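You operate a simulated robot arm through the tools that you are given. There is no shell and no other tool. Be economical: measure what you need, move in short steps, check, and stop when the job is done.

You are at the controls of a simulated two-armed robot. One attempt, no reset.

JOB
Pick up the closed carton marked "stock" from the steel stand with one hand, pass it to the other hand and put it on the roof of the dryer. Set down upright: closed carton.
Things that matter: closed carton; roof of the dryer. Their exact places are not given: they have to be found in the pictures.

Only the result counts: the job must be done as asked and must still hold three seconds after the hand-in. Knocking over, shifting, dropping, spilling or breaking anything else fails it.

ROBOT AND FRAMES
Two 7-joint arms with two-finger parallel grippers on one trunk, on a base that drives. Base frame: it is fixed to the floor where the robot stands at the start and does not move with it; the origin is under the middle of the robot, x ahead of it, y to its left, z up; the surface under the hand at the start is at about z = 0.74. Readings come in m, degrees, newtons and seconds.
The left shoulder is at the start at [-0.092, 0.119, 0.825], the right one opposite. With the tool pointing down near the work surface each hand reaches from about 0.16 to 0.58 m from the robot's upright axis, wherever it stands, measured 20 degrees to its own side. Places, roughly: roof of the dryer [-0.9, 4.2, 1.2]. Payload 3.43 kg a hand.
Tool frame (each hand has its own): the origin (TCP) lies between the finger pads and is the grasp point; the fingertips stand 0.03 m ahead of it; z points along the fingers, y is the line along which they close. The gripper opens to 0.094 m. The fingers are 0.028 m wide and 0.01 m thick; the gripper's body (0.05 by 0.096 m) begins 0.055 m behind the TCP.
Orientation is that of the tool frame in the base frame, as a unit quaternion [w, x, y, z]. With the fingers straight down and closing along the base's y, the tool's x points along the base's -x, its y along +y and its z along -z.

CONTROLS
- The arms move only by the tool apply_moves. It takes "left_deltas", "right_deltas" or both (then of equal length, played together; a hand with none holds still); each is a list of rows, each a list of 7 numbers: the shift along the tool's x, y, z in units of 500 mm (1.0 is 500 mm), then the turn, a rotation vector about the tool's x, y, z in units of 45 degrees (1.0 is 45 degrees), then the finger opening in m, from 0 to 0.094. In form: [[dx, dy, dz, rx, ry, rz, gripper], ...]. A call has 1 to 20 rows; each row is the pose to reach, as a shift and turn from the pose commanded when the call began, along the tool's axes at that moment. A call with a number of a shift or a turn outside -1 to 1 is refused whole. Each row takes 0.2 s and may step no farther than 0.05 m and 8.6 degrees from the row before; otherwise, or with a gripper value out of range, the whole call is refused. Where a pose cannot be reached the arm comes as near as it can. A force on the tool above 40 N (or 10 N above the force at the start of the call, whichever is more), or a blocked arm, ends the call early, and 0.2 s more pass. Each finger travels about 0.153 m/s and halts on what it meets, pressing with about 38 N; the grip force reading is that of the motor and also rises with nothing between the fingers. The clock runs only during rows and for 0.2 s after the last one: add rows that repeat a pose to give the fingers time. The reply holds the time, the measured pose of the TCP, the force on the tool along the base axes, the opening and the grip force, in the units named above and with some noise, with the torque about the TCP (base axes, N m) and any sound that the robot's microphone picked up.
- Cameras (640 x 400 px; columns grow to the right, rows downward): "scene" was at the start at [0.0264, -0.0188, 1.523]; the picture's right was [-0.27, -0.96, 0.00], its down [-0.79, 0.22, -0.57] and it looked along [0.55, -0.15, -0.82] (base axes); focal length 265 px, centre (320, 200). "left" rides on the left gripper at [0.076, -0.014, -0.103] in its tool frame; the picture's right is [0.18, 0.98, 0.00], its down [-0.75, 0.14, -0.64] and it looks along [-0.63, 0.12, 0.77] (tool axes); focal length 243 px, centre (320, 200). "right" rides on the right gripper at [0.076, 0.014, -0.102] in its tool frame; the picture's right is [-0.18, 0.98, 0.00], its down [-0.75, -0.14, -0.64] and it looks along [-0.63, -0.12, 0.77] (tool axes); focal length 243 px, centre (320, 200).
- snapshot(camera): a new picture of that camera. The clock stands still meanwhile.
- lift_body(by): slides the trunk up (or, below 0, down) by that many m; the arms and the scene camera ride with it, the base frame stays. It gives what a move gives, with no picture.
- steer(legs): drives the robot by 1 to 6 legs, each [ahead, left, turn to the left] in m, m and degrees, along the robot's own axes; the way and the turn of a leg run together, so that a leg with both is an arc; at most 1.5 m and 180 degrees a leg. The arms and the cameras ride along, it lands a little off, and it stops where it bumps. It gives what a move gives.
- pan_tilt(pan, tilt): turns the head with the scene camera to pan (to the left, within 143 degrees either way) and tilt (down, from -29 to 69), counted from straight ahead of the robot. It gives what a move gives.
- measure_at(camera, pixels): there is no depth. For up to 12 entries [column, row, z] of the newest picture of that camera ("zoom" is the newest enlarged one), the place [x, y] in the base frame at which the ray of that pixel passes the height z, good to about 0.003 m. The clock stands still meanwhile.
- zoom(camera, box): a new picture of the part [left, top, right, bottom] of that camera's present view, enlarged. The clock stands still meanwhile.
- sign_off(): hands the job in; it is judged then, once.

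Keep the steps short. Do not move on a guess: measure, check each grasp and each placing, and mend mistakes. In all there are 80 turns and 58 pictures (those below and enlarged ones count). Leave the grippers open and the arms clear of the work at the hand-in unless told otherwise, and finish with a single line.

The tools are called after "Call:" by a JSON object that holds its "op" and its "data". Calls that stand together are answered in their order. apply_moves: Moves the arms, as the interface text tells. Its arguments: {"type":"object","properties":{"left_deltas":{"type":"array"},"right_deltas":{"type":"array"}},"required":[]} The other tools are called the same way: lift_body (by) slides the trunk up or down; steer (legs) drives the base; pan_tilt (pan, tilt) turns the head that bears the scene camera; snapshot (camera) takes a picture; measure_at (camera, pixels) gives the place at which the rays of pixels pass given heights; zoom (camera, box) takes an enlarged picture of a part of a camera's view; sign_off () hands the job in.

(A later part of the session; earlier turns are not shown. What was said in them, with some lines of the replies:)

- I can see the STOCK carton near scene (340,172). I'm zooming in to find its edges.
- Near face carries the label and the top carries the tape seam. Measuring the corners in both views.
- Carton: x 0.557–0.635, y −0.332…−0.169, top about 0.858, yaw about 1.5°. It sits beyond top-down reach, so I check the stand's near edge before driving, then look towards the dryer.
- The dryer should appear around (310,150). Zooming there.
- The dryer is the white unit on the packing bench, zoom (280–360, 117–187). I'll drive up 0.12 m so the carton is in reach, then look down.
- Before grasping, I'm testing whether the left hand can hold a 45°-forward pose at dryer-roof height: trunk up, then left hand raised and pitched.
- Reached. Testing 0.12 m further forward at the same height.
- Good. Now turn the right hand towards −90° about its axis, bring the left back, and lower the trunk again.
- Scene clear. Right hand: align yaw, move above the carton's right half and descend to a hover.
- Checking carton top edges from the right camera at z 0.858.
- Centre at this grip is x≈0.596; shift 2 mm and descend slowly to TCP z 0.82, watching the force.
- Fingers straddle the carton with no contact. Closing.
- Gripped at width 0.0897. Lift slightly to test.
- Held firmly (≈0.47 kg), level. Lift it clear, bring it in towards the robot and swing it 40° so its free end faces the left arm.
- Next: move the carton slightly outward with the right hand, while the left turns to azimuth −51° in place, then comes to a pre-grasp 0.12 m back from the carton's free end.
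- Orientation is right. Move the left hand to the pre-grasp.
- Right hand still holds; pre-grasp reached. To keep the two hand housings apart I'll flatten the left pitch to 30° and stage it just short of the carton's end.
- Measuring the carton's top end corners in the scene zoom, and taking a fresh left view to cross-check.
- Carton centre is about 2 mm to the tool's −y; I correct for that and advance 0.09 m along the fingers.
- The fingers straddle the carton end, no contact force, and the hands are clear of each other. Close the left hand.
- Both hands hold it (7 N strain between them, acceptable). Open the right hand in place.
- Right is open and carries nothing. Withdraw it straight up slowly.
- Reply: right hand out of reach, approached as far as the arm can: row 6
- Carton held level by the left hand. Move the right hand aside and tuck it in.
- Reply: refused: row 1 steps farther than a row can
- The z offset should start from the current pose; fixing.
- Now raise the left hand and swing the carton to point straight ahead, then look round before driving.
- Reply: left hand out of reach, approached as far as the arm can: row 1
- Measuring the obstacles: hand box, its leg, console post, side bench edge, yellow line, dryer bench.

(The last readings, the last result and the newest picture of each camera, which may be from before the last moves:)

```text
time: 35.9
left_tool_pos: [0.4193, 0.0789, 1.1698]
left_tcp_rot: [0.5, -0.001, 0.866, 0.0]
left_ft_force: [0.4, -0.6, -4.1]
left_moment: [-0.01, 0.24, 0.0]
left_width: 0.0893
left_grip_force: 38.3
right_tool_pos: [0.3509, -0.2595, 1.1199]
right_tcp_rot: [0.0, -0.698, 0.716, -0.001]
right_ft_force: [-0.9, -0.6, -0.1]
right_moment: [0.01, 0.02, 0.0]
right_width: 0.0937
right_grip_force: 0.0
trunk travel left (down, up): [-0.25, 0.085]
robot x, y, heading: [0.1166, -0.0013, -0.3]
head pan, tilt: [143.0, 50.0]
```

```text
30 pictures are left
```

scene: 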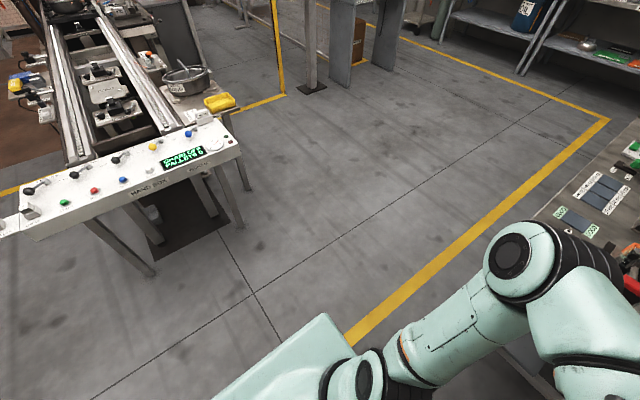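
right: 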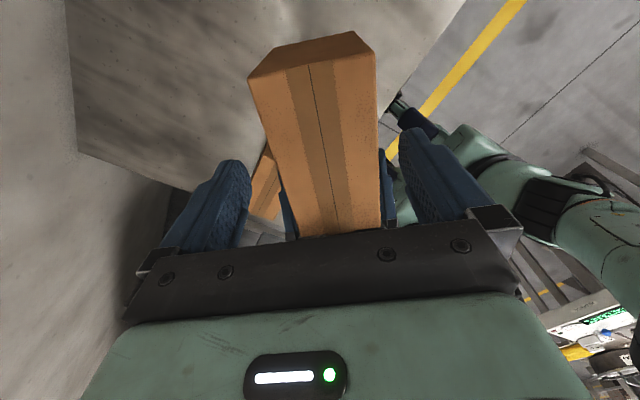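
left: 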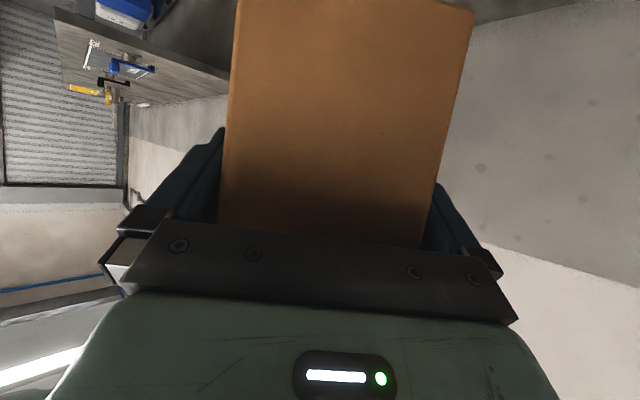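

Measuring elbow extent and hand-box geometry from this view.

Call:
{"op": "measure_at", "data": {"camera": "scene", "pixels": [[242, 226, 0], [150, 273, 0], [240, 155, 0.75], [240, 155, 0.9], [30, 238, 0.75], [30, 238, 0.9], [485, 260, 1.1], [485, 260, 0.95], [540, 222, 1.1], [325, 313, 0.6], [215, 395, 0.6], [606, 120, 0]]}}

Call:
{"op": "pan_tilt", "data": {"pan": 75, "tilt": 55}}

Call:
{"op": "snapshot", "data": {"camera": "scene"}}

```text
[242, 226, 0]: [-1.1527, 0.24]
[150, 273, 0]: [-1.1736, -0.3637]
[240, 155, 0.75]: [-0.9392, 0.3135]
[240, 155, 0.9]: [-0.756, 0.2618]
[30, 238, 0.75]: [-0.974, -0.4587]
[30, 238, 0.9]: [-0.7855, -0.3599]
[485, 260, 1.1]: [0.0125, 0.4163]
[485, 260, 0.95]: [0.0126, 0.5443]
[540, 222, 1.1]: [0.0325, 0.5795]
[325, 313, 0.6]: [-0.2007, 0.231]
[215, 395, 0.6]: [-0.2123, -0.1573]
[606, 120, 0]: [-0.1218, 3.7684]
```

```text
time: 37.3
left_tool_pos: [0.4193, 0.0802, 1.1693]
left_tcp_rot: [0.5, 0.0, 0.866, -0.001]
left_ft_force: [-0.2, -0.7, -4.8]
left_moment: [0.06, 0.23, -0.01]
left_width: 0.0893
left_grip_force: 38.3
right_tool_pos: [0.3513, -0.2593, 1.1201]
right_tcp_rot: [0.0, -0.699, 0.715, 0.0]
right_ft_force: [-0.1, 0.2, -0.9]
right_moment: [0.01, -0.03, -0.01]
right_width: 0.0941
right_grip_force: 0.0
trunk travel left (down, up): [-0.25, 0.085]
robot x, y, heading: [0.1175, -0.0004, 0.1]
head pan, tilt: [75.0, 55.0]
```

```text
29 pictures are left
```

scene: 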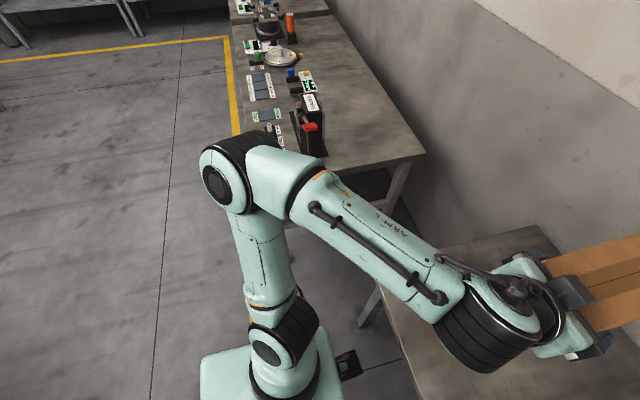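

Route is clear: back up 0.47 m, turn left 90°, then go up the aisle with a drift to the left (hand box front at x≈−0.94, bench edge at x≈0.03). I'll do the first part and check.

Call:
{"op": "steer", "data": {"legs": [[-0.47, 0, 0], [0, 0, 90], [0.6, 0.25, 0]]}}

Call:
{"op": "pan_tilt", "data": {"pan": 0, "tilt": 15}}

Call:
{"op": "snapshot", "data": {"camera": "scene"}}

```text
time: 47.2
left_tool_pos: [-0.7135, 0.8879, 1.1701]
left_tcp_rot: [-0.347, 0.624, -0.601, -0.36]
left_ft_force: [-0.4, 0.6, -4.4]
left_moment: [-0.22, -0.02, -0.04]
left_width: 0.0893
left_grip_force: 38.2
right_tool_pos: [-0.373, 0.8314, 1.1201]
right_tcp_rot: [0.0, 1.0, 0.006, 0.0]
right_ft_force: [-0.5, 0.5, 0.6]
right_moment: [0.01, -0.02, 0.04]
right_width: 0.0937
right_grip_force: 0.1
trunk travel left (down, up): [-0.25, 0.085]
robot x, y, heading: [-0.6249, 0.5858, 92.1]
head pan, tilt: [75.0, 55.0]
```

```text
time: 48.7
left_tool_pos: [-0.7132, 0.8874, 1.1693]
left_tcp_rot: [-0.347, 0.623, -0.601, -0.36]
left_ft_force: [0.2, 0.0, -4.5]
left_moment: [-0.24, 0.0, -0.01]
left_width: 0.0895
left_grip_force: 37.6
right_tool_pos: [-0.3713, 0.8308, 1.1201]
right_tcp_rot: [0.0, 1.0, 0.006, 0.0]
right_ft_force: [0.4, -0.6, 0.4]
right_moment: [0.0, 0.0, 0.05]
right_width: 0.094
right_grip_force: 0.1
trunk travel left (down, up): [-0.25, 0.085]
robot x, y, heading: [-0.6223, 0.5893, 92.0]
head pan, tilt: [0.0, 15.0]
```

```text
28 pictures are left
```

scene: 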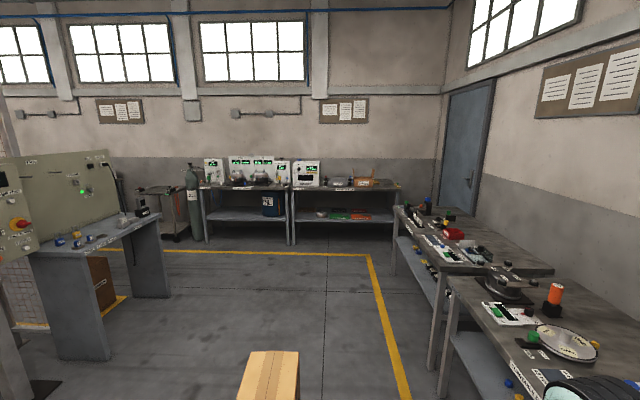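

Aisle ahead is clear. Drive on to about y 2.8.

Call:
{"op": "steer", "data": {"legs": [[1.5, 0.1, -2], [0.7, 0.1, 0]]}}

Call:
{"op": "lift_body", "data": {"by": 0.083}}

Call:
{"op": "snapshot", "data": {"camera": "scene"}}

```text
refused: leg 1 is longer than a leg can be; nothing moved
```

```text
time: 49.9
left_tool_pos: [-0.7127, 0.8862, 1.2518]
left_tcp_rot: [-0.347, 0.624, -0.601, -0.36]
left_ft_force: [0.1, -1.1, -4.6]
left_moment: [-0.24, -0.03, 0.02]
left_width: 0.0893
left_grip_force: 37.9
right_tool_pos: [-0.3724, 0.8309, 1.2032]
right_tcp_rot: [0.0, 1.0, 0.005, 0.0]
right_ft_force: [-0.5, -1.2, 0.4]
right_moment: [0.01, -0.01, -0.05]
right_width: 0.094
right_grip_force: 0.0
trunk travel left (down, up): [-0.333, 0.002]
robot x, y, heading: [-0.6193, 0.5889, 92.0]
head pan, tilt: [0.0, 15.0]
```

```text
27 pictures are left
```

scene: 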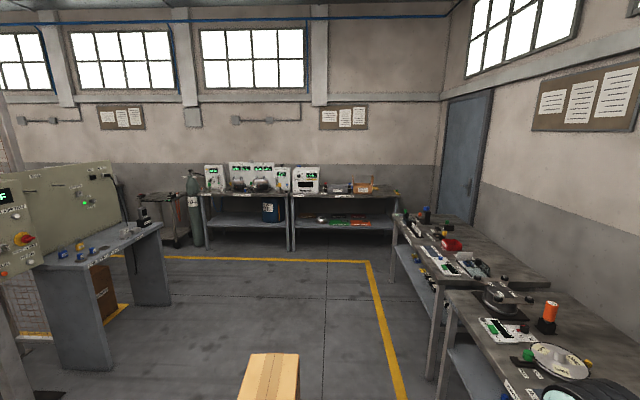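

Leg was just too long; splitting it. The trunk is up now.

Call:
{"op": "steer", "data": {"legs": [[1.2, 0.08, -2], [1.0, 0.1, 0]]}}

Call:
{"op": "snapshot", "data": {"camera": "scene"}}

```text
time: 60.6
left_tool_pos: [-0.9386, 3.0433, 1.252]
left_tcp_rot: [-0.348, 0.621, -0.604, -0.358]
left_ft_force: [0.3, 0.4, -4.6]
left_moment: [-0.24, -0.03, -0.01]
left_width: 0.0893
left_grip_force: 38.6
right_tool_pos: [-0.5973, 2.9837, 1.2035]
right_tcp_rot: [0.0, 1.0, 0.001, 0.0]
right_ft_force: [-1.1, -0.2, -0.2]
right_moment: [0.0, -0.01, -0.01]
right_width: 0.0939
right_grip_force: 0.1
trunk travel left (down, up): [-0.333, 0.002]
robot x, y, heading: [-0.8517, 2.7429, 91.5]
head pan, tilt: [0.0, 15.0]
```

```text
26 pictures are left
```

scene: 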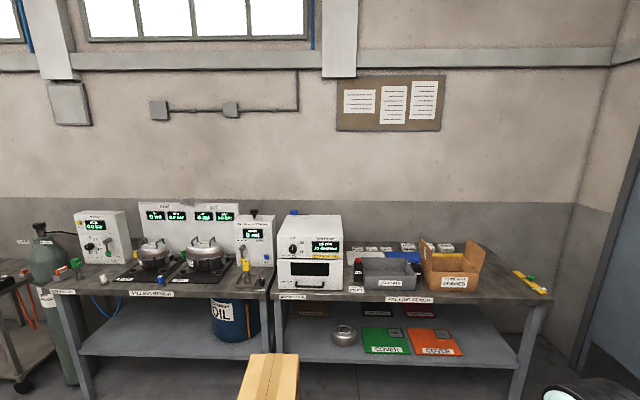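

Call:
{"op": "zoom", "data": {"camera": "scene", "box": [220, 190, 400, 302]}}

Call:
{"op": "measure_at", "data": {"camera": "scene", "pixels": [[277, 233, 1.2], [343, 234, 1.2], [284, 214, 1.2], [341, 215, 1.2], [277, 293, 0.9], [342, 293, 0.9], [272, 299, 0.9], [548, 300, 0.9], [294, 212, 1.2]]}}

```text
3.56 times, centred on (310, 246) of scene
```

zoom: 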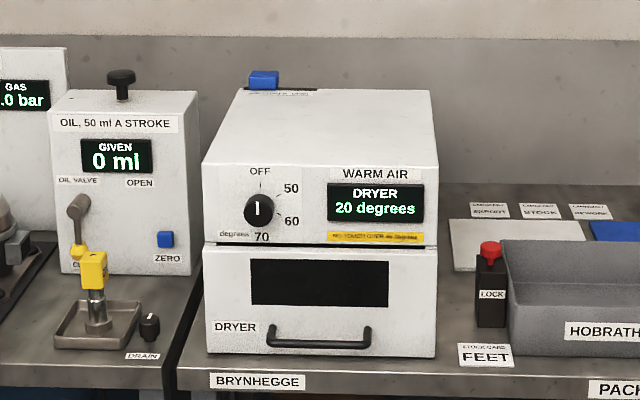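

```text
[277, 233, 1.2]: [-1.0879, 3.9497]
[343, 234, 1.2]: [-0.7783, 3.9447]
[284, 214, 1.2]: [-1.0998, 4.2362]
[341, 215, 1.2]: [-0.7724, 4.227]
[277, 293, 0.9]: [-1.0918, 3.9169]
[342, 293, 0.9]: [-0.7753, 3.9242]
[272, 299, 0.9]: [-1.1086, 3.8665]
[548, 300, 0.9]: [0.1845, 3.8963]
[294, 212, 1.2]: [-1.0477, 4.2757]
```

It's labelled DRYER. Roof roughly x −1.09…−0.78, y 3.95…4.24, with a small blue part at the rear-left. I raise the carton first (its bottom is below the roof), then drive closer.

Call:
{"op": "apply_moves", "data": {"left_deltas": [[-0.06, 0, -0.035, 0, 0, 0, 0.06], [-0.12, 0, -0.07, 0, 0, 0, 0.06], [-0.187, 0, -0.108, 0, 0, 0, 0.06], [-0.187, 0, -0.108, 0, 0, 0, 0.06]]}}

Call:
{"op": "steer", "data": {"legs": [[0.6, 0, -1.5]]}}

Call:
{"op": "pan_tilt", "data": {"pan": 0, "tilt": 35}}

Call:
{"op": "snapshot", "data": {"camera": "scene"}}

Call:
{"op": "snapshot", "data": {"camera": "left"}}

```text
time: 61.6
left_tool_pos: [-0.9388, 3.0413, 1.3583]
left_tcp_rot: [-0.349, 0.62, -0.605, -0.357]
left_ft_force: [0.1, 0.3, -3.8]
left_moment: [-0.24, -0.03, -0.02]
left_width: 0.0894
left_grip_force: 38.0
right_tool_pos: [-0.5982, 2.9833, 1.2017]
right_tcp_rot: [0.0, 1.0, 0.001, -0.001]
right_ft_force: [-0.8, -0.3, 0.9]
right_moment: [0.03, 0.0, 0.0]
right_width: 0.0937
right_grip_force: 0.0
trunk travel left (down, up): [-0.333, 0.002]
robot x, y, heading: [-0.8537, 2.7428, 91.5]
head pan, tilt: [0.0, 15.0]
```

```text
time: 65.0
left_tool_pos: [-0.939, 3.6483, 1.3572]
left_tcp_rot: [-0.354, 0.612, -0.612, -0.353]
left_ft_force: [-0.1, -0.1, -5.1]
left_moment: [-0.18, 0.06, -0.03]
left_width: 0.0893
left_grip_force: 37.9
right_tool_pos: [-0.6007, 3.5804, 1.2036]
right_tcp_rot: [0.0, 1.0, -0.011, 0.0]
right_ft_force: [-0.1, -0.7, 0.1]
right_moment: [0.0, -0.01, 0.0]
right_width: 0.0938
right_grip_force: 0.0
trunk travel left (down, up): [-0.333, 0.002]
robot x, y, heading: [-0.861, 3.3433, 90.2]
head pan, tilt: [0.0, 15.0]
```

```text
time: 65.8
left_tool_pos: [-0.9381, 3.6473, 1.3576]
left_tcp_rot: [-0.353, 0.613, -0.612, -0.354]
left_ft_force: [-0.2, 0.2, -4.4]
left_moment: [-0.2, -0.03, 0.02]
left_width: 0.0894
left_grip_force: 37.5
right_tool_pos: [-0.6008, 3.581, 1.2035]
right_tcp_rot: [0.0, 1.0, -0.012, 0.0]
right_ft_force: [0.0, 0.6, 0.1]
right_moment: [-0.01, -0.01, 0.01]
right_width: 0.094
right_grip_force: 0.2
trunk travel left (down, up): [-0.333, 0.002]
robot x, y, heading: [-0.8614, 3.3452, 90.2]
head pan, tilt: [0.0, 35.0]
```

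```text
24 pictures are left
```

scene: 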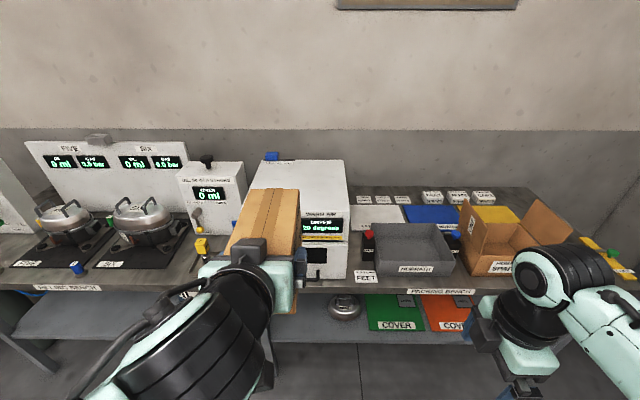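

```text
23 pictures are left
```

left: 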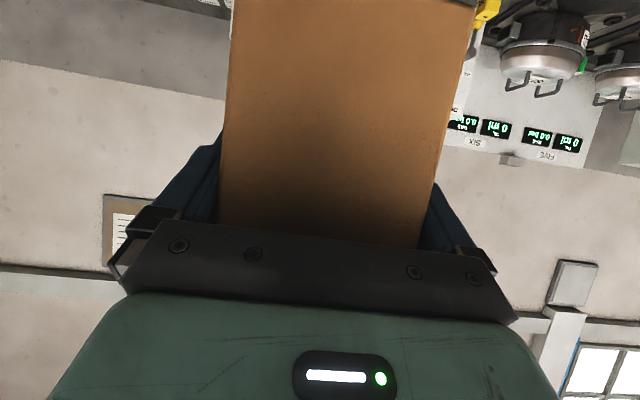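

Zooming on the roof to triangulate its height against the earlier view.

Call:
{"op": "zoom", "data": {"camera": "scene", "box": [220, 140, 380, 260]}}

Call:
{"op": "measure_at", "data": {"camera": "scene", "pixels": [[343, 160, 1.2], [258, 161, 1.2], [343, 160, 1.15], [343, 160, 1.25], [348, 217, 1.2], [348, 217, 1.15], [348, 217, 1.25]]}}

```text
3.33 times, centred on (300, 200) of scene
```

zoom: 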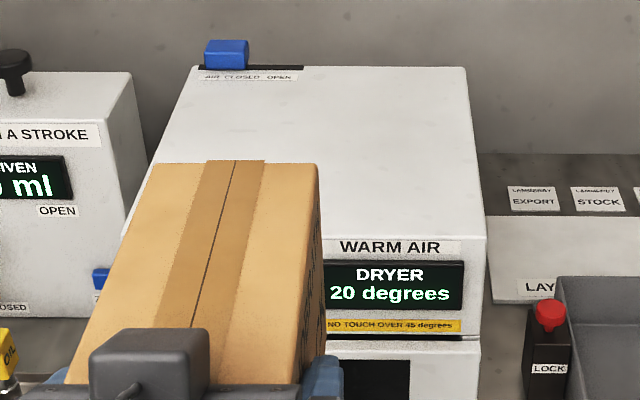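

```text
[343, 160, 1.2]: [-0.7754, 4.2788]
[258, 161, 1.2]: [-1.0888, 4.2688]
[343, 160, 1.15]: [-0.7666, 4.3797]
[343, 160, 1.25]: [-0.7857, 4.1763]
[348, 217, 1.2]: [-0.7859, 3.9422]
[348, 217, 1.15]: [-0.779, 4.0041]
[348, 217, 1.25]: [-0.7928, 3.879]
```

Call:
{"op": "measure_at", "data": {"camera": "zoom", "pixels": [[485, 237, 1.15], [485, 237, 1.2], [485, 237, 1.25], [465, 66, 1.15], [465, 66, 1.2], [465, 66, 1.25], [197, 66, 1.2], [205, 68, 1.2], [302, 80, 1.2]]}}

```text
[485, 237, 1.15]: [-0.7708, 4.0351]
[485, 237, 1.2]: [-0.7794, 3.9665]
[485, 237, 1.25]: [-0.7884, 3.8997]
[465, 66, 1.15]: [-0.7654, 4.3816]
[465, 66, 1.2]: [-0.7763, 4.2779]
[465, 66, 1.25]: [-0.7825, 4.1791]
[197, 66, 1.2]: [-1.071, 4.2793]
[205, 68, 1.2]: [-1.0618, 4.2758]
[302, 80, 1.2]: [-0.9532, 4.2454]
```

Triangulation puts the roof at about z 1.17–1.2, front edge y ≈ 3.97–4.0. I'll feel for the surface on the way down. Tuck the right hand back, then creep closer by 0.25 m with 0.035 m to the right.

Call:
{"op": "apply_moves", "data": {"right_deltas": [[0, 0.08, 0, 0, 0, 0, 0.094], [0, 0.16, 0, 0, 0, 0, 0.094], [0, 0.2, 0, 0, 0, 0, 0.094]]}}

Call:
{"op": "steer", "data": {"legs": [[0.25, -0.035, 0]]}}

Call:
{"op": "snapshot", "data": {"camera": "scene"}}

Call:
{"op": "snapshot", "data": {"camera": "right"}}

```text
time: 66.6
left_tool_pos: [-0.9392, 3.6468, 1.3573]
left_tcp_rot: [-0.353, 0.613, -0.611, -0.354]
left_ft_force: [-0.5, 0.1, -5.1]
left_moment: [-0.21, -0.02, -0.03]
left_width: 0.0892
left_grip_force: 37.9
right_tool_pos: [-0.6044, 3.4809, 1.2036]
right_tcp_rot: [0.0, 1.0, -0.012, 0.0]
right_ft_force: [-0.9, -0.2, -0.4]
right_moment: [-0.02, 0.01, 0.0]
right_width: 0.094
right_grip_force: 0.1
trunk travel left (down, up): [-0.333, 0.002]
robot x, y, heading: [-0.8609, 3.3458, 89.9]
head pan, tilt: [0.0, 35.0]
```

```text
time: 68.5
left_tool_pos: [-0.9057, 3.8982, 1.357]
left_tcp_rot: [-0.354, 0.612, -0.612, -0.354]
left_ft_force: [0.3, -0.2, -4.2]
left_moment: [-0.22, 0.0, 0.02]
left_width: 0.0892
left_grip_force: 38.2
right_tool_pos: [-0.5684, 3.7309, 1.2057]
right_tcp_rot: [-0.001, 1.0, -0.011, 0.001]
right_ft_force: [0.4, -0.1, -0.2]
right_moment: [-0.03, 0.0, -0.04]
right_width: 0.0939
right_grip_force: 0.0
trunk travel left (down, up): [-0.333, 0.002]
robot x, y, heading: [-0.8285, 3.598, 90.2]
head pan, tilt: [0.0, 35.0]
```

```text
21 pictures are left
```

scene: 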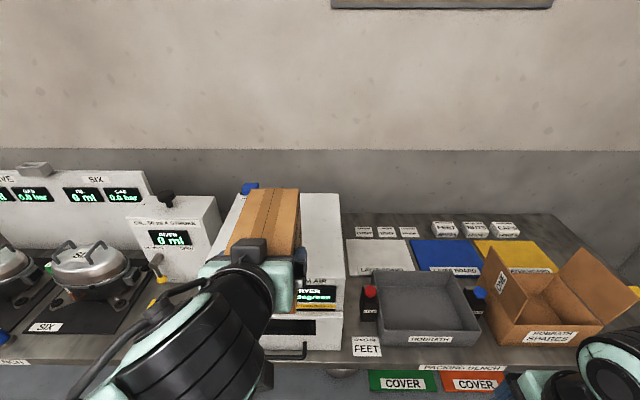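

```text
20 pictures are left
```

right: 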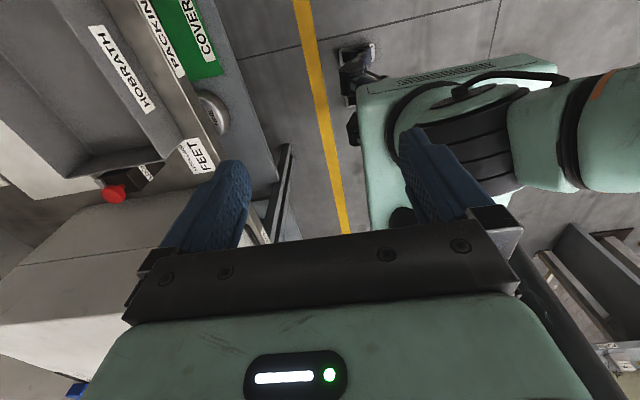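

Zooming on the roof for a third height estimate.

Call:
{"op": "zoom", "data": {"camera": "scene", "box": [210, 170, 370, 290]}}

```text
3.33 times, centred on (290, 230) of scene
```

zoom: 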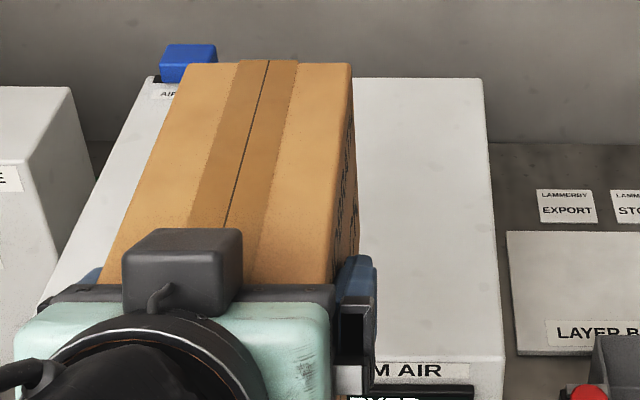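

Call:
{"op": "measure_at", "data": {"camera": "zoom", "pixels": [[504, 358, 1.15], [504, 358, 1.2], [482, 79, 1.15], [482, 79, 1.2], [150, 79, 1.2], [150, 79, 1.17], [350, 64, 1.396], [183, 64, 1.396]]}}

```text
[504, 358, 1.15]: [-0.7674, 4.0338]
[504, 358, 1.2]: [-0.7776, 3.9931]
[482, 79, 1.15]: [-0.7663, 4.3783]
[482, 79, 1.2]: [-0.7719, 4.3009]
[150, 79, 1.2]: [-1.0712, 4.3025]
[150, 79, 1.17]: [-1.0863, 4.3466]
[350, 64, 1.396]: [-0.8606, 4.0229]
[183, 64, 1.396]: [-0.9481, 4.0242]
```

Three views agree on roof z ≈ 1.16, front edge y ≈ 4.02, rear ≈ 4.36, x −1.08…−0.77. Extend the left arm 0.21 m forward over the roof, keeping height.

Call:
{"op": "apply_moves", "data": {"left_deltas": [[-0.03, 0, 0.052, 0, 0, 0, 0.06], [-0.06, 0, 0.104, 0, 0, 0, 0.06], [-0.09, 0, 0.156, 0, 0, 0, 0.06], [-0.12, 0, 0.208, 0, 0, 0, 0.06], [-0.15, 0, 0.26, 0, 0, 0, 0.06], [-0.18, 0, 0.312, 0, 0, 0, 0.06], [-0.21, 0, 0.364, 0, 0, 0, 0.06], [-0.21, 0, 0.364, 0, 0, 0, 0.06]]}}

Call:
{"op": "snapshot", "data": {"camera": "scene"}}

Call:
{"op": "snapshot", "data": {"camera": "left"}}

```text
time: 70.3
left_tool_pos: [-0.9046, 4.1098, 1.3594]
left_tcp_rot: [-0.352, 0.614, -0.612, -0.354]
left_ft_force: [0.4, 0.1, -4.6]
left_moment: [-0.26, -0.01, -0.01]
left_width: 0.0892
left_grip_force: 38.0
right_tool_pos: [-0.5689, 3.731, 1.2048]
right_tcp_rot: [0.0, 1.0, -0.012, 0.0]
right_ft_force: [0.5, 0.2, 0.7]
right_moment: [0.01, 0.03, 0.02]
right_width: 0.0937
right_grip_force: 0.0
trunk travel left (down, up): [-0.333, 0.002]
robot x, y, heading: [-0.8293, 3.5984, 90.3]
head pan, tilt: [0.0, 35.0]
```

```text
18 pictures are left
```

scene: 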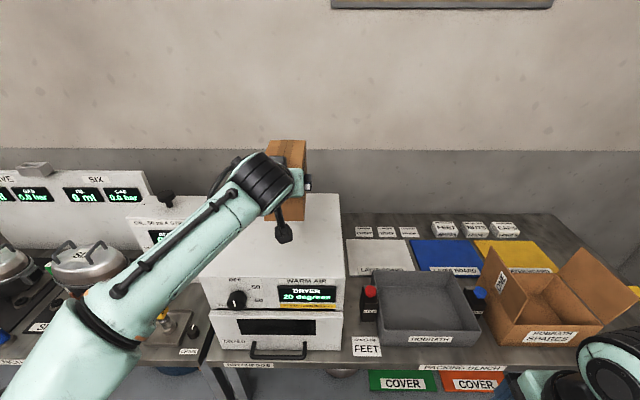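

```text
17 pictures are left
```

left: 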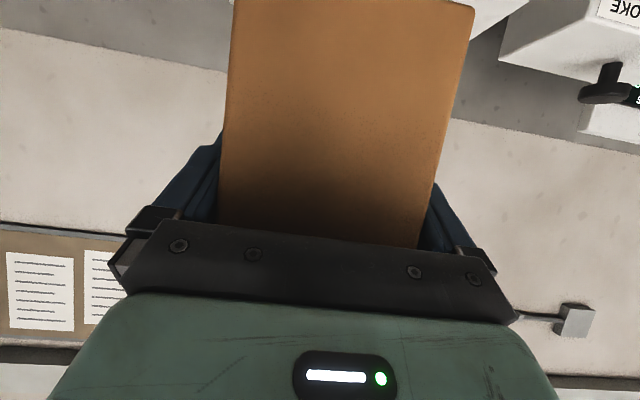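

Reached. Lower by 0.09 m in small steps, then look.

Call:
{"op": "apply_moves", "data": {"left_deltas": [[0.035, 0, 0.02, 0, 0, 0, 0.06], [0.07, 0, 0.04, 0, 0, 0, 0.06], [0.105, 0, 0.06, 0, 0, 0, 0.06], [0.13, 0, 0.075, 0, 0, 0, 0.06], [0.156, 0, 0.09, 0, 0, 0, 0.06], [0.156, 0, 0.09, 0, 0, 0, 0.06]]}}

Call:
{"op": "zoom", "data": {"camera": "scene", "box": [190, 130, 370, 280]}}

```text
time: 71.7
left_tool_pos: [-0.905, 4.1103, 1.2679]
left_tcp_rot: [0.354, -0.612, 0.612, 0.353]
left_ft_force: [-0.1, -0.2, -4.9]
left_moment: [-0.2, 0.0, 0.0]
left_width: 0.0895
left_grip_force: 37.9
right_tool_pos: [-0.5697, 3.7326, 1.2047]
right_tcp_rot: [0.001, 1.0, -0.011, 0.0]
right_ft_force: [-0.3, 0.3, 0.0]
right_moment: [0.02, 0.01, -0.01]
right_width: 0.0939
right_grip_force: 0.1
trunk travel left (down, up): [-0.333, 0.002]
robot x, y, heading: [-0.8302, 3.5996, 90.3]
head pan, tilt: [0.0, 35.0]
```

```text
2.67 times, centred on (280, 205) of scene
```

zoom: 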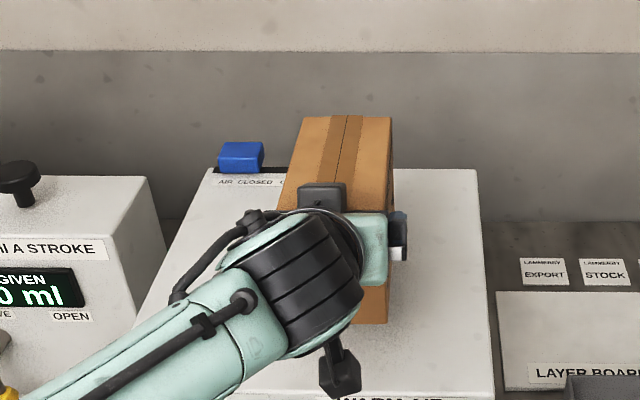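

Now ~3 cm above the roof. Lower another 20 mm and read the force.

Call:
{"op": "apply_moves", "data": {"left_deltas": [[0.009, 0, 0.005, 0, 0, 0, 0.06], [0.017, 0, 0.01, 0, 0, 0, 0.06], [0.026, 0, 0.015, 0, 0, 0, 0.06], [0.035, 0, 0.02, 0, 0, 0, 0.06]]}}

Call:
{"op": "apply_moves", "data": {"left_deltas": [[0.004, 0, 0.002, 0, 0, 0, 0.06], [0.007, 0, 0.004, 0, 0, 0, 0.06], [0.01, 0, 0.006, 0, 0, 0, 0.06]]}}

```text
time: 72.7
left_tool_pos: [-0.9049, 4.1089, 1.2477]
left_tcp_rot: [-0.353, 0.613, -0.612, -0.354]
left_ft_force: [-0.5, -0.7, -5.4]
left_moment: [-0.2, -0.01, 0.03]
left_width: 0.0894
left_grip_force: 37.9
right_tool_pos: [-0.5686, 3.7327, 1.206]
right_tcp_rot: [0.001, 1.0, -0.013, -0.001]
right_ft_force: [-0.2, -0.1, -0.8]
right_moment: [0.02, -0.01, 0.04]
right_width: 0.0939
right_grip_force: 0.2
trunk travel left (down, up): [-0.333, 0.002]
robot x, y, heading: [-0.8251, 3.5968, 90.2]
head pan, tilt: [0.0, 35.0]
```

```text
time: 73.5
left_tool_pos: [-0.9048, 4.1095, 1.2423]
left_tcp_rot: [0.354, -0.613, 0.613, 0.352]
left_ft_force: [-0.3, 0.8, -5.4]
left_moment: [-0.21, -0.02, 0.02]
left_width: 0.0892
left_grip_force: 37.9
right_tool_pos: [-0.5679, 3.732, 1.2058]
right_tcp_rot: [0.001, 1.0, -0.012, 0.0]
right_ft_force: [0.9, 0.3, 0.1]
right_moment: [0.01, 0.02, 0.02]
right_width: 0.0941
right_grip_force: 0.1
trunk travel left (down, up): [-0.333, 0.002]
robot x, y, heading: [-0.824, 3.5991, 90.1]
head pan, tilt: [0.0, 35.0]
```

No contact yet. Continue in 6 mm increments, and look closely.

Call:
{"op": "apply_moves", "data": {"left_deltas": [[0.004, 0, 0.002, 0, 0, 0, 0.06], [0.007, 0, 0.004, 0, 0, 0, 0.06], [0.01, 0, 0.006, 0, 0, 0, 0.06]]}}

Call:
{"op": "zoom", "data": {"camera": "scene", "box": [250, 160, 370, 260]}}

```text
time: 74.3
left_tool_pos: [-0.9043, 4.1092, 1.2346]
left_tcp_rot: [-0.353, 0.613, -0.612, -0.354]
left_ft_force: [-0.6, -0.1, -5.3]
left_moment: [-0.19, -0.03, -0.04]
left_width: 0.0894
left_grip_force: 38.1
right_tool_pos: [-0.5695, 3.7337, 1.2055]
right_tcp_rot: [0.0, 1.0, -0.013, 0.0]
right_ft_force: [-1.1, -0.4, 0.5]
right_moment: [-0.01, 0.02, -0.01]
right_width: 0.0939
right_grip_force: 0.1
trunk travel left (down, up): [-0.333, 0.002]
robot x, y, heading: [-0.8273, 3.5988, 90.0]
head pan, tilt: [0.0, 35.0]
```

```text
4.00 times, centred on (310, 210) of scene
```

zoom: 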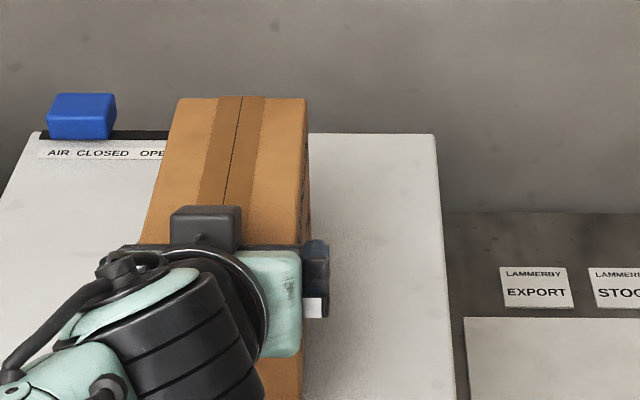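

Still free (5.3 N weight). Continue down.

Call:
{"op": "apply_moves", "data": {"left_deltas": [[0.004, 0, 0.002, 0, 0, 0, 0.06], [0.007, 0, 0.004, 0, 0, 0, 0.06], [0.01, 0, 0.006, 0, 0, 0, 0.06]]}}

Call:
{"op": "apply_moves", "data": {"left_deltas": [[0.003, 0, 0.002, 0, 0, 0, 0.06], [0.007, 0, 0.004, 0, 0, 0, 0.06]]}}

```text
time: 75.1
left_tool_pos: [-0.9063, 4.1092, 1.2306]
left_tcp_rot: [-0.353, 0.613, -0.612, -0.354]
left_ft_force: [-0.4, 0.6, -4.5]
left_moment: [-0.14, 0.04, -0.05]
left_width: 0.0894
left_grip_force: 38.0
right_tool_pos: [-0.5687, 3.7321, 1.2048]
right_tcp_rot: [0.0, 1.0, -0.012, 0.0]
right_ft_force: [0.3, 0.5, -0.4]
right_moment: [0.0, -0.03, 0.01]
right_width: 0.0938
right_grip_force: 0.1
trunk travel left (down, up): [-0.333, 0.002]
robot x, y, heading: [-0.8286, 3.5999, 90.0]
head pan, tilt: [0.0, 35.0]
```

```text
time: 75.7
left_tool_pos: [-0.9058, 4.1081, 1.2289]
left_tcp_rot: [0.357, -0.61, 0.611, 0.356]
left_ft_force: [-1.1, -0.7, 6.5]
left_moment: [1.2, 0.37, 0.1]
left_width: 0.0893
left_grip_force: 38.1
right_tool_pos: [-0.5681, 3.7325, 1.2048]
right_tcp_rot: [0.0, 1.0, -0.011, 0.0]
right_ft_force: [-0.1, -0.2, 0.5]
right_moment: [-0.03, -0.02, -0.04]
right_width: 0.0941
right_grip_force: 0.2
trunk travel left (down, up): [-0.333, 0.002]
robot x, y, heading: [-0.8297, 3.5957, 90.0]
head pan, tilt: [0.0, 35.0]
```

Contact: 11 N, far end touching first. Press 2 mm more to let it seat level.

Call:
{"op": "apply_moves", "data": {"left_deltas": [[0.002, 0, 0.001, 0, 0, 0, 0.06], [0.003, 0, 0.002, 0, 0, 0, 0.06], [0.003, 0, 0.002, 0, 0, 0, 0.06]]}}

Call:
{"op": "zoom", "data": {"camera": "scene", "box": [220, 150, 370, 270]}}

```text
time: 76.5
left_tool_pos: [-0.906, 4.1064, 1.2275]
left_tcp_rot: [-0.356, 0.611, -0.611, -0.355]
left_ft_force: [-2.0, -1.8, 25.5]
left_moment: [-1.2, 0.46, -0.11]
left_width: 0.0894
left_grip_force: 38.5
right_tool_pos: [-0.569, 3.7312, 1.206]
right_tcp_rot: [-0.001, 1.0, -0.011, -0.001]
right_ft_force: [-0.3, -0.1, 0.5]
right_moment: [0.0, 0.01, -0.02]
right_width: 0.0941
right_grip_force: 0.2
trunk travel left (down, up): [-0.333, 0.002]
robot x, y, heading: [-0.8277, 3.5969, 90.1]
head pan, tilt: [0.0, 35.0]
```

```text
3.33 times, centred on (295, 210) of scene
```

zoom: 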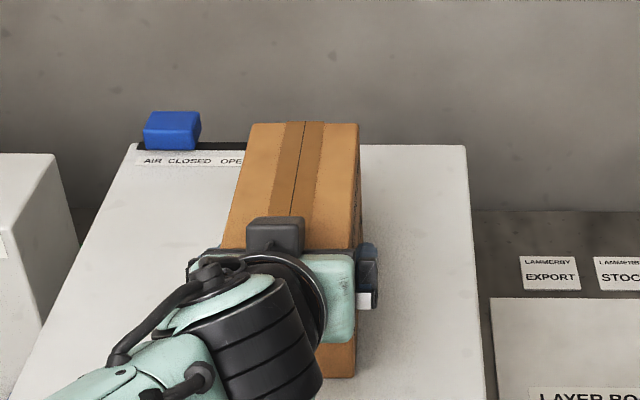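

Both ends now bear (25 N). Ease off about 1.5 mm, then open the fingers.

Call:
{"op": "apply_moves", "data": {"left_deltas": [[-0.0025, 0, -0.0015, 0, 0, 0, 0.06], [-0.0025, 0, -0.0015, 0, 0, 0, 0.088], [-0.0025, 0, -0.0015, 0, 0, 0, 0.091], [-0.0025, 0, -0.0015, 0, 0, 0, 0.094], [-0.0025, 0, -0.0015, 0, 0, 0, 0.094]]}}

Call:
{"op": "snapshot", "data": {"camera": "left"}}

```text
time: 77.7
left_tool_pos: [-0.9054, 4.1092, 1.2253]
left_tcp_rot: [-0.353, 0.613, -0.612, -0.354]
left_ft_force: [0.0, -0.2, -0.2]
left_moment: [-0.02, -0.02, 0.01]
left_width: 0.0941
left_grip_force: 0.0
right_tool_pos: [-0.5691, 3.7325, 1.2049]
right_tcp_rot: [0.001, 1.0, -0.012, -0.001]
right_ft_force: [-0.3, -0.5, 0.2]
right_moment: [0.02, -0.05, -0.01]
right_width: 0.094
right_grip_force: 0.1
trunk travel left (down, up): [-0.333, 0.002]
robot x, y, heading: [-0.8254, 3.5972, 90.3]
head pan, tilt: [0.0, 35.0]
```

```text
13 pictures are left
```

left: 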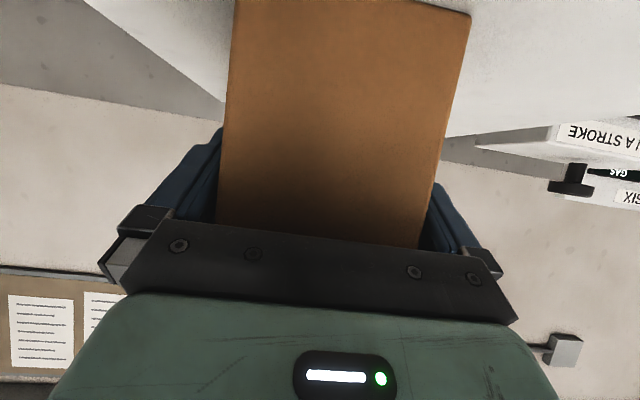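

Released with zero force. Withdraw back along the fingers slowly.

Call:
{"op": "apply_moves", "data": {"left_deltas": [[0, 0, -0.02, 0, 0, 0, 0.094], [0, 0, -0.05, 0, 0, 0, 0.094], [0, 0, -0.08, 0, 0, 0, 0.094], [0, 0, -0.12, 0, 0, 0, 0.094], [0, 0, -0.18, 0, 0, 0, 0.094], [0, 0, -0.24, 0, 0, 0, 0.094], [0, 0, -0.32, 0, 0, 0, 0.094], [0, 0, -0.4, 0, 0, 0, 0.094]]}}

Call:
{"op": "snapshot", "data": {"camera": "left"}}

Call:
{"op": "snapshot", "data": {"camera": "scene"}}

```text
time: 79.5
left_tool_pos: [-0.9069, 3.9344, 1.3252]
left_tcp_rot: [-0.354, 0.613, -0.612, -0.354]
left_ft_force: [-0.3, -0.9, -0.7]
left_moment: [0.02, 0.04, -0.01]
left_width: 0.094
left_grip_force: 0.0
right_tool_pos: [-0.5692, 3.7321, 1.2058]
right_tcp_rot: [-0.001, 1.0, -0.012, 0.0]
right_ft_force: [-0.1, 0.1, -0.2]
right_moment: [0.01, 0.04, 0.02]
right_width: 0.0941
right_grip_force: 0.1
trunk travel left (down, up): [-0.333, 0.002]
robot x, y, heading: [-0.8291, 3.5955, 90.4]
head pan, tilt: [0.0, 35.0]
```

```text
12 pictures are left
```

left: 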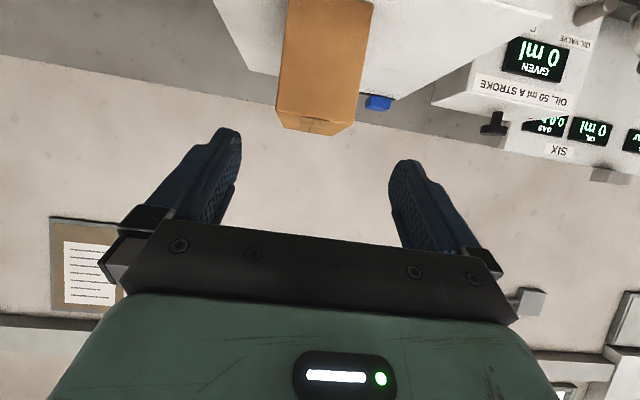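

```text
11 pictures are left
```

scene: 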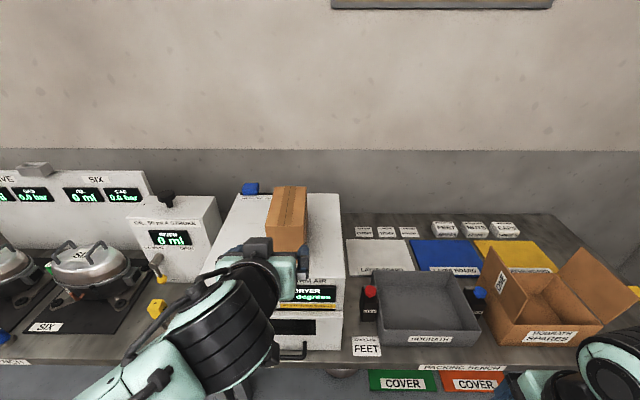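

The carton stands upright on the roof. Back the robot off and take a last close look.

Call:
{"op": "steer", "data": {"legs": [[-0.4, 0, 0]]}}

Call:
{"op": "zoom", "data": {"camera": "scene", "box": [200, 120, 400, 250]}}

```text
time: 82.0
left_tool_pos: [-0.9069, 3.5368, 1.3253]
left_tcp_rot: [-0.353, 0.613, -0.612, -0.354]
left_ft_force: [0.2, 0.4, 0.9]
left_moment: [0.02, 0.02, -0.01]
left_width: 0.0942
left_grip_force: 0.0
right_tool_pos: [-0.5695, 3.3318, 1.2044]
right_tcp_rot: [0.0, 1.0, -0.013, 0.0]
right_ft_force: [-0.2, 0.2, -0.8]
right_moment: [0.01, 0.01, 0.03]
right_width: 0.0943
right_grip_force: 0.0
trunk travel left (down, up): [-0.333, 0.002]
robot x, y, heading: [-0.8249, 3.1967, 90.0]
head pan, tilt: [0.0, 35.0]
```

```text
3.08 times, centred on (300, 185) of scene
```

zoom: 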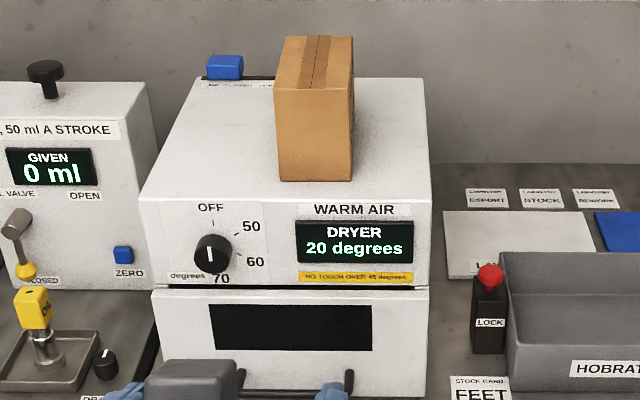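

The carton is upright and fully on the dryer roof. Nothing else was disturbed, the grippers are open and the arms are clear, so I'm handing in.

Call:
{"op": "sign_off", "data": {}}

```text
The job is handed in.
```

The closed "stock" carton was picked up with the right hand, passed to the left and set upright on the dryer roof; both grippers are open and clear, and the job is handed in.
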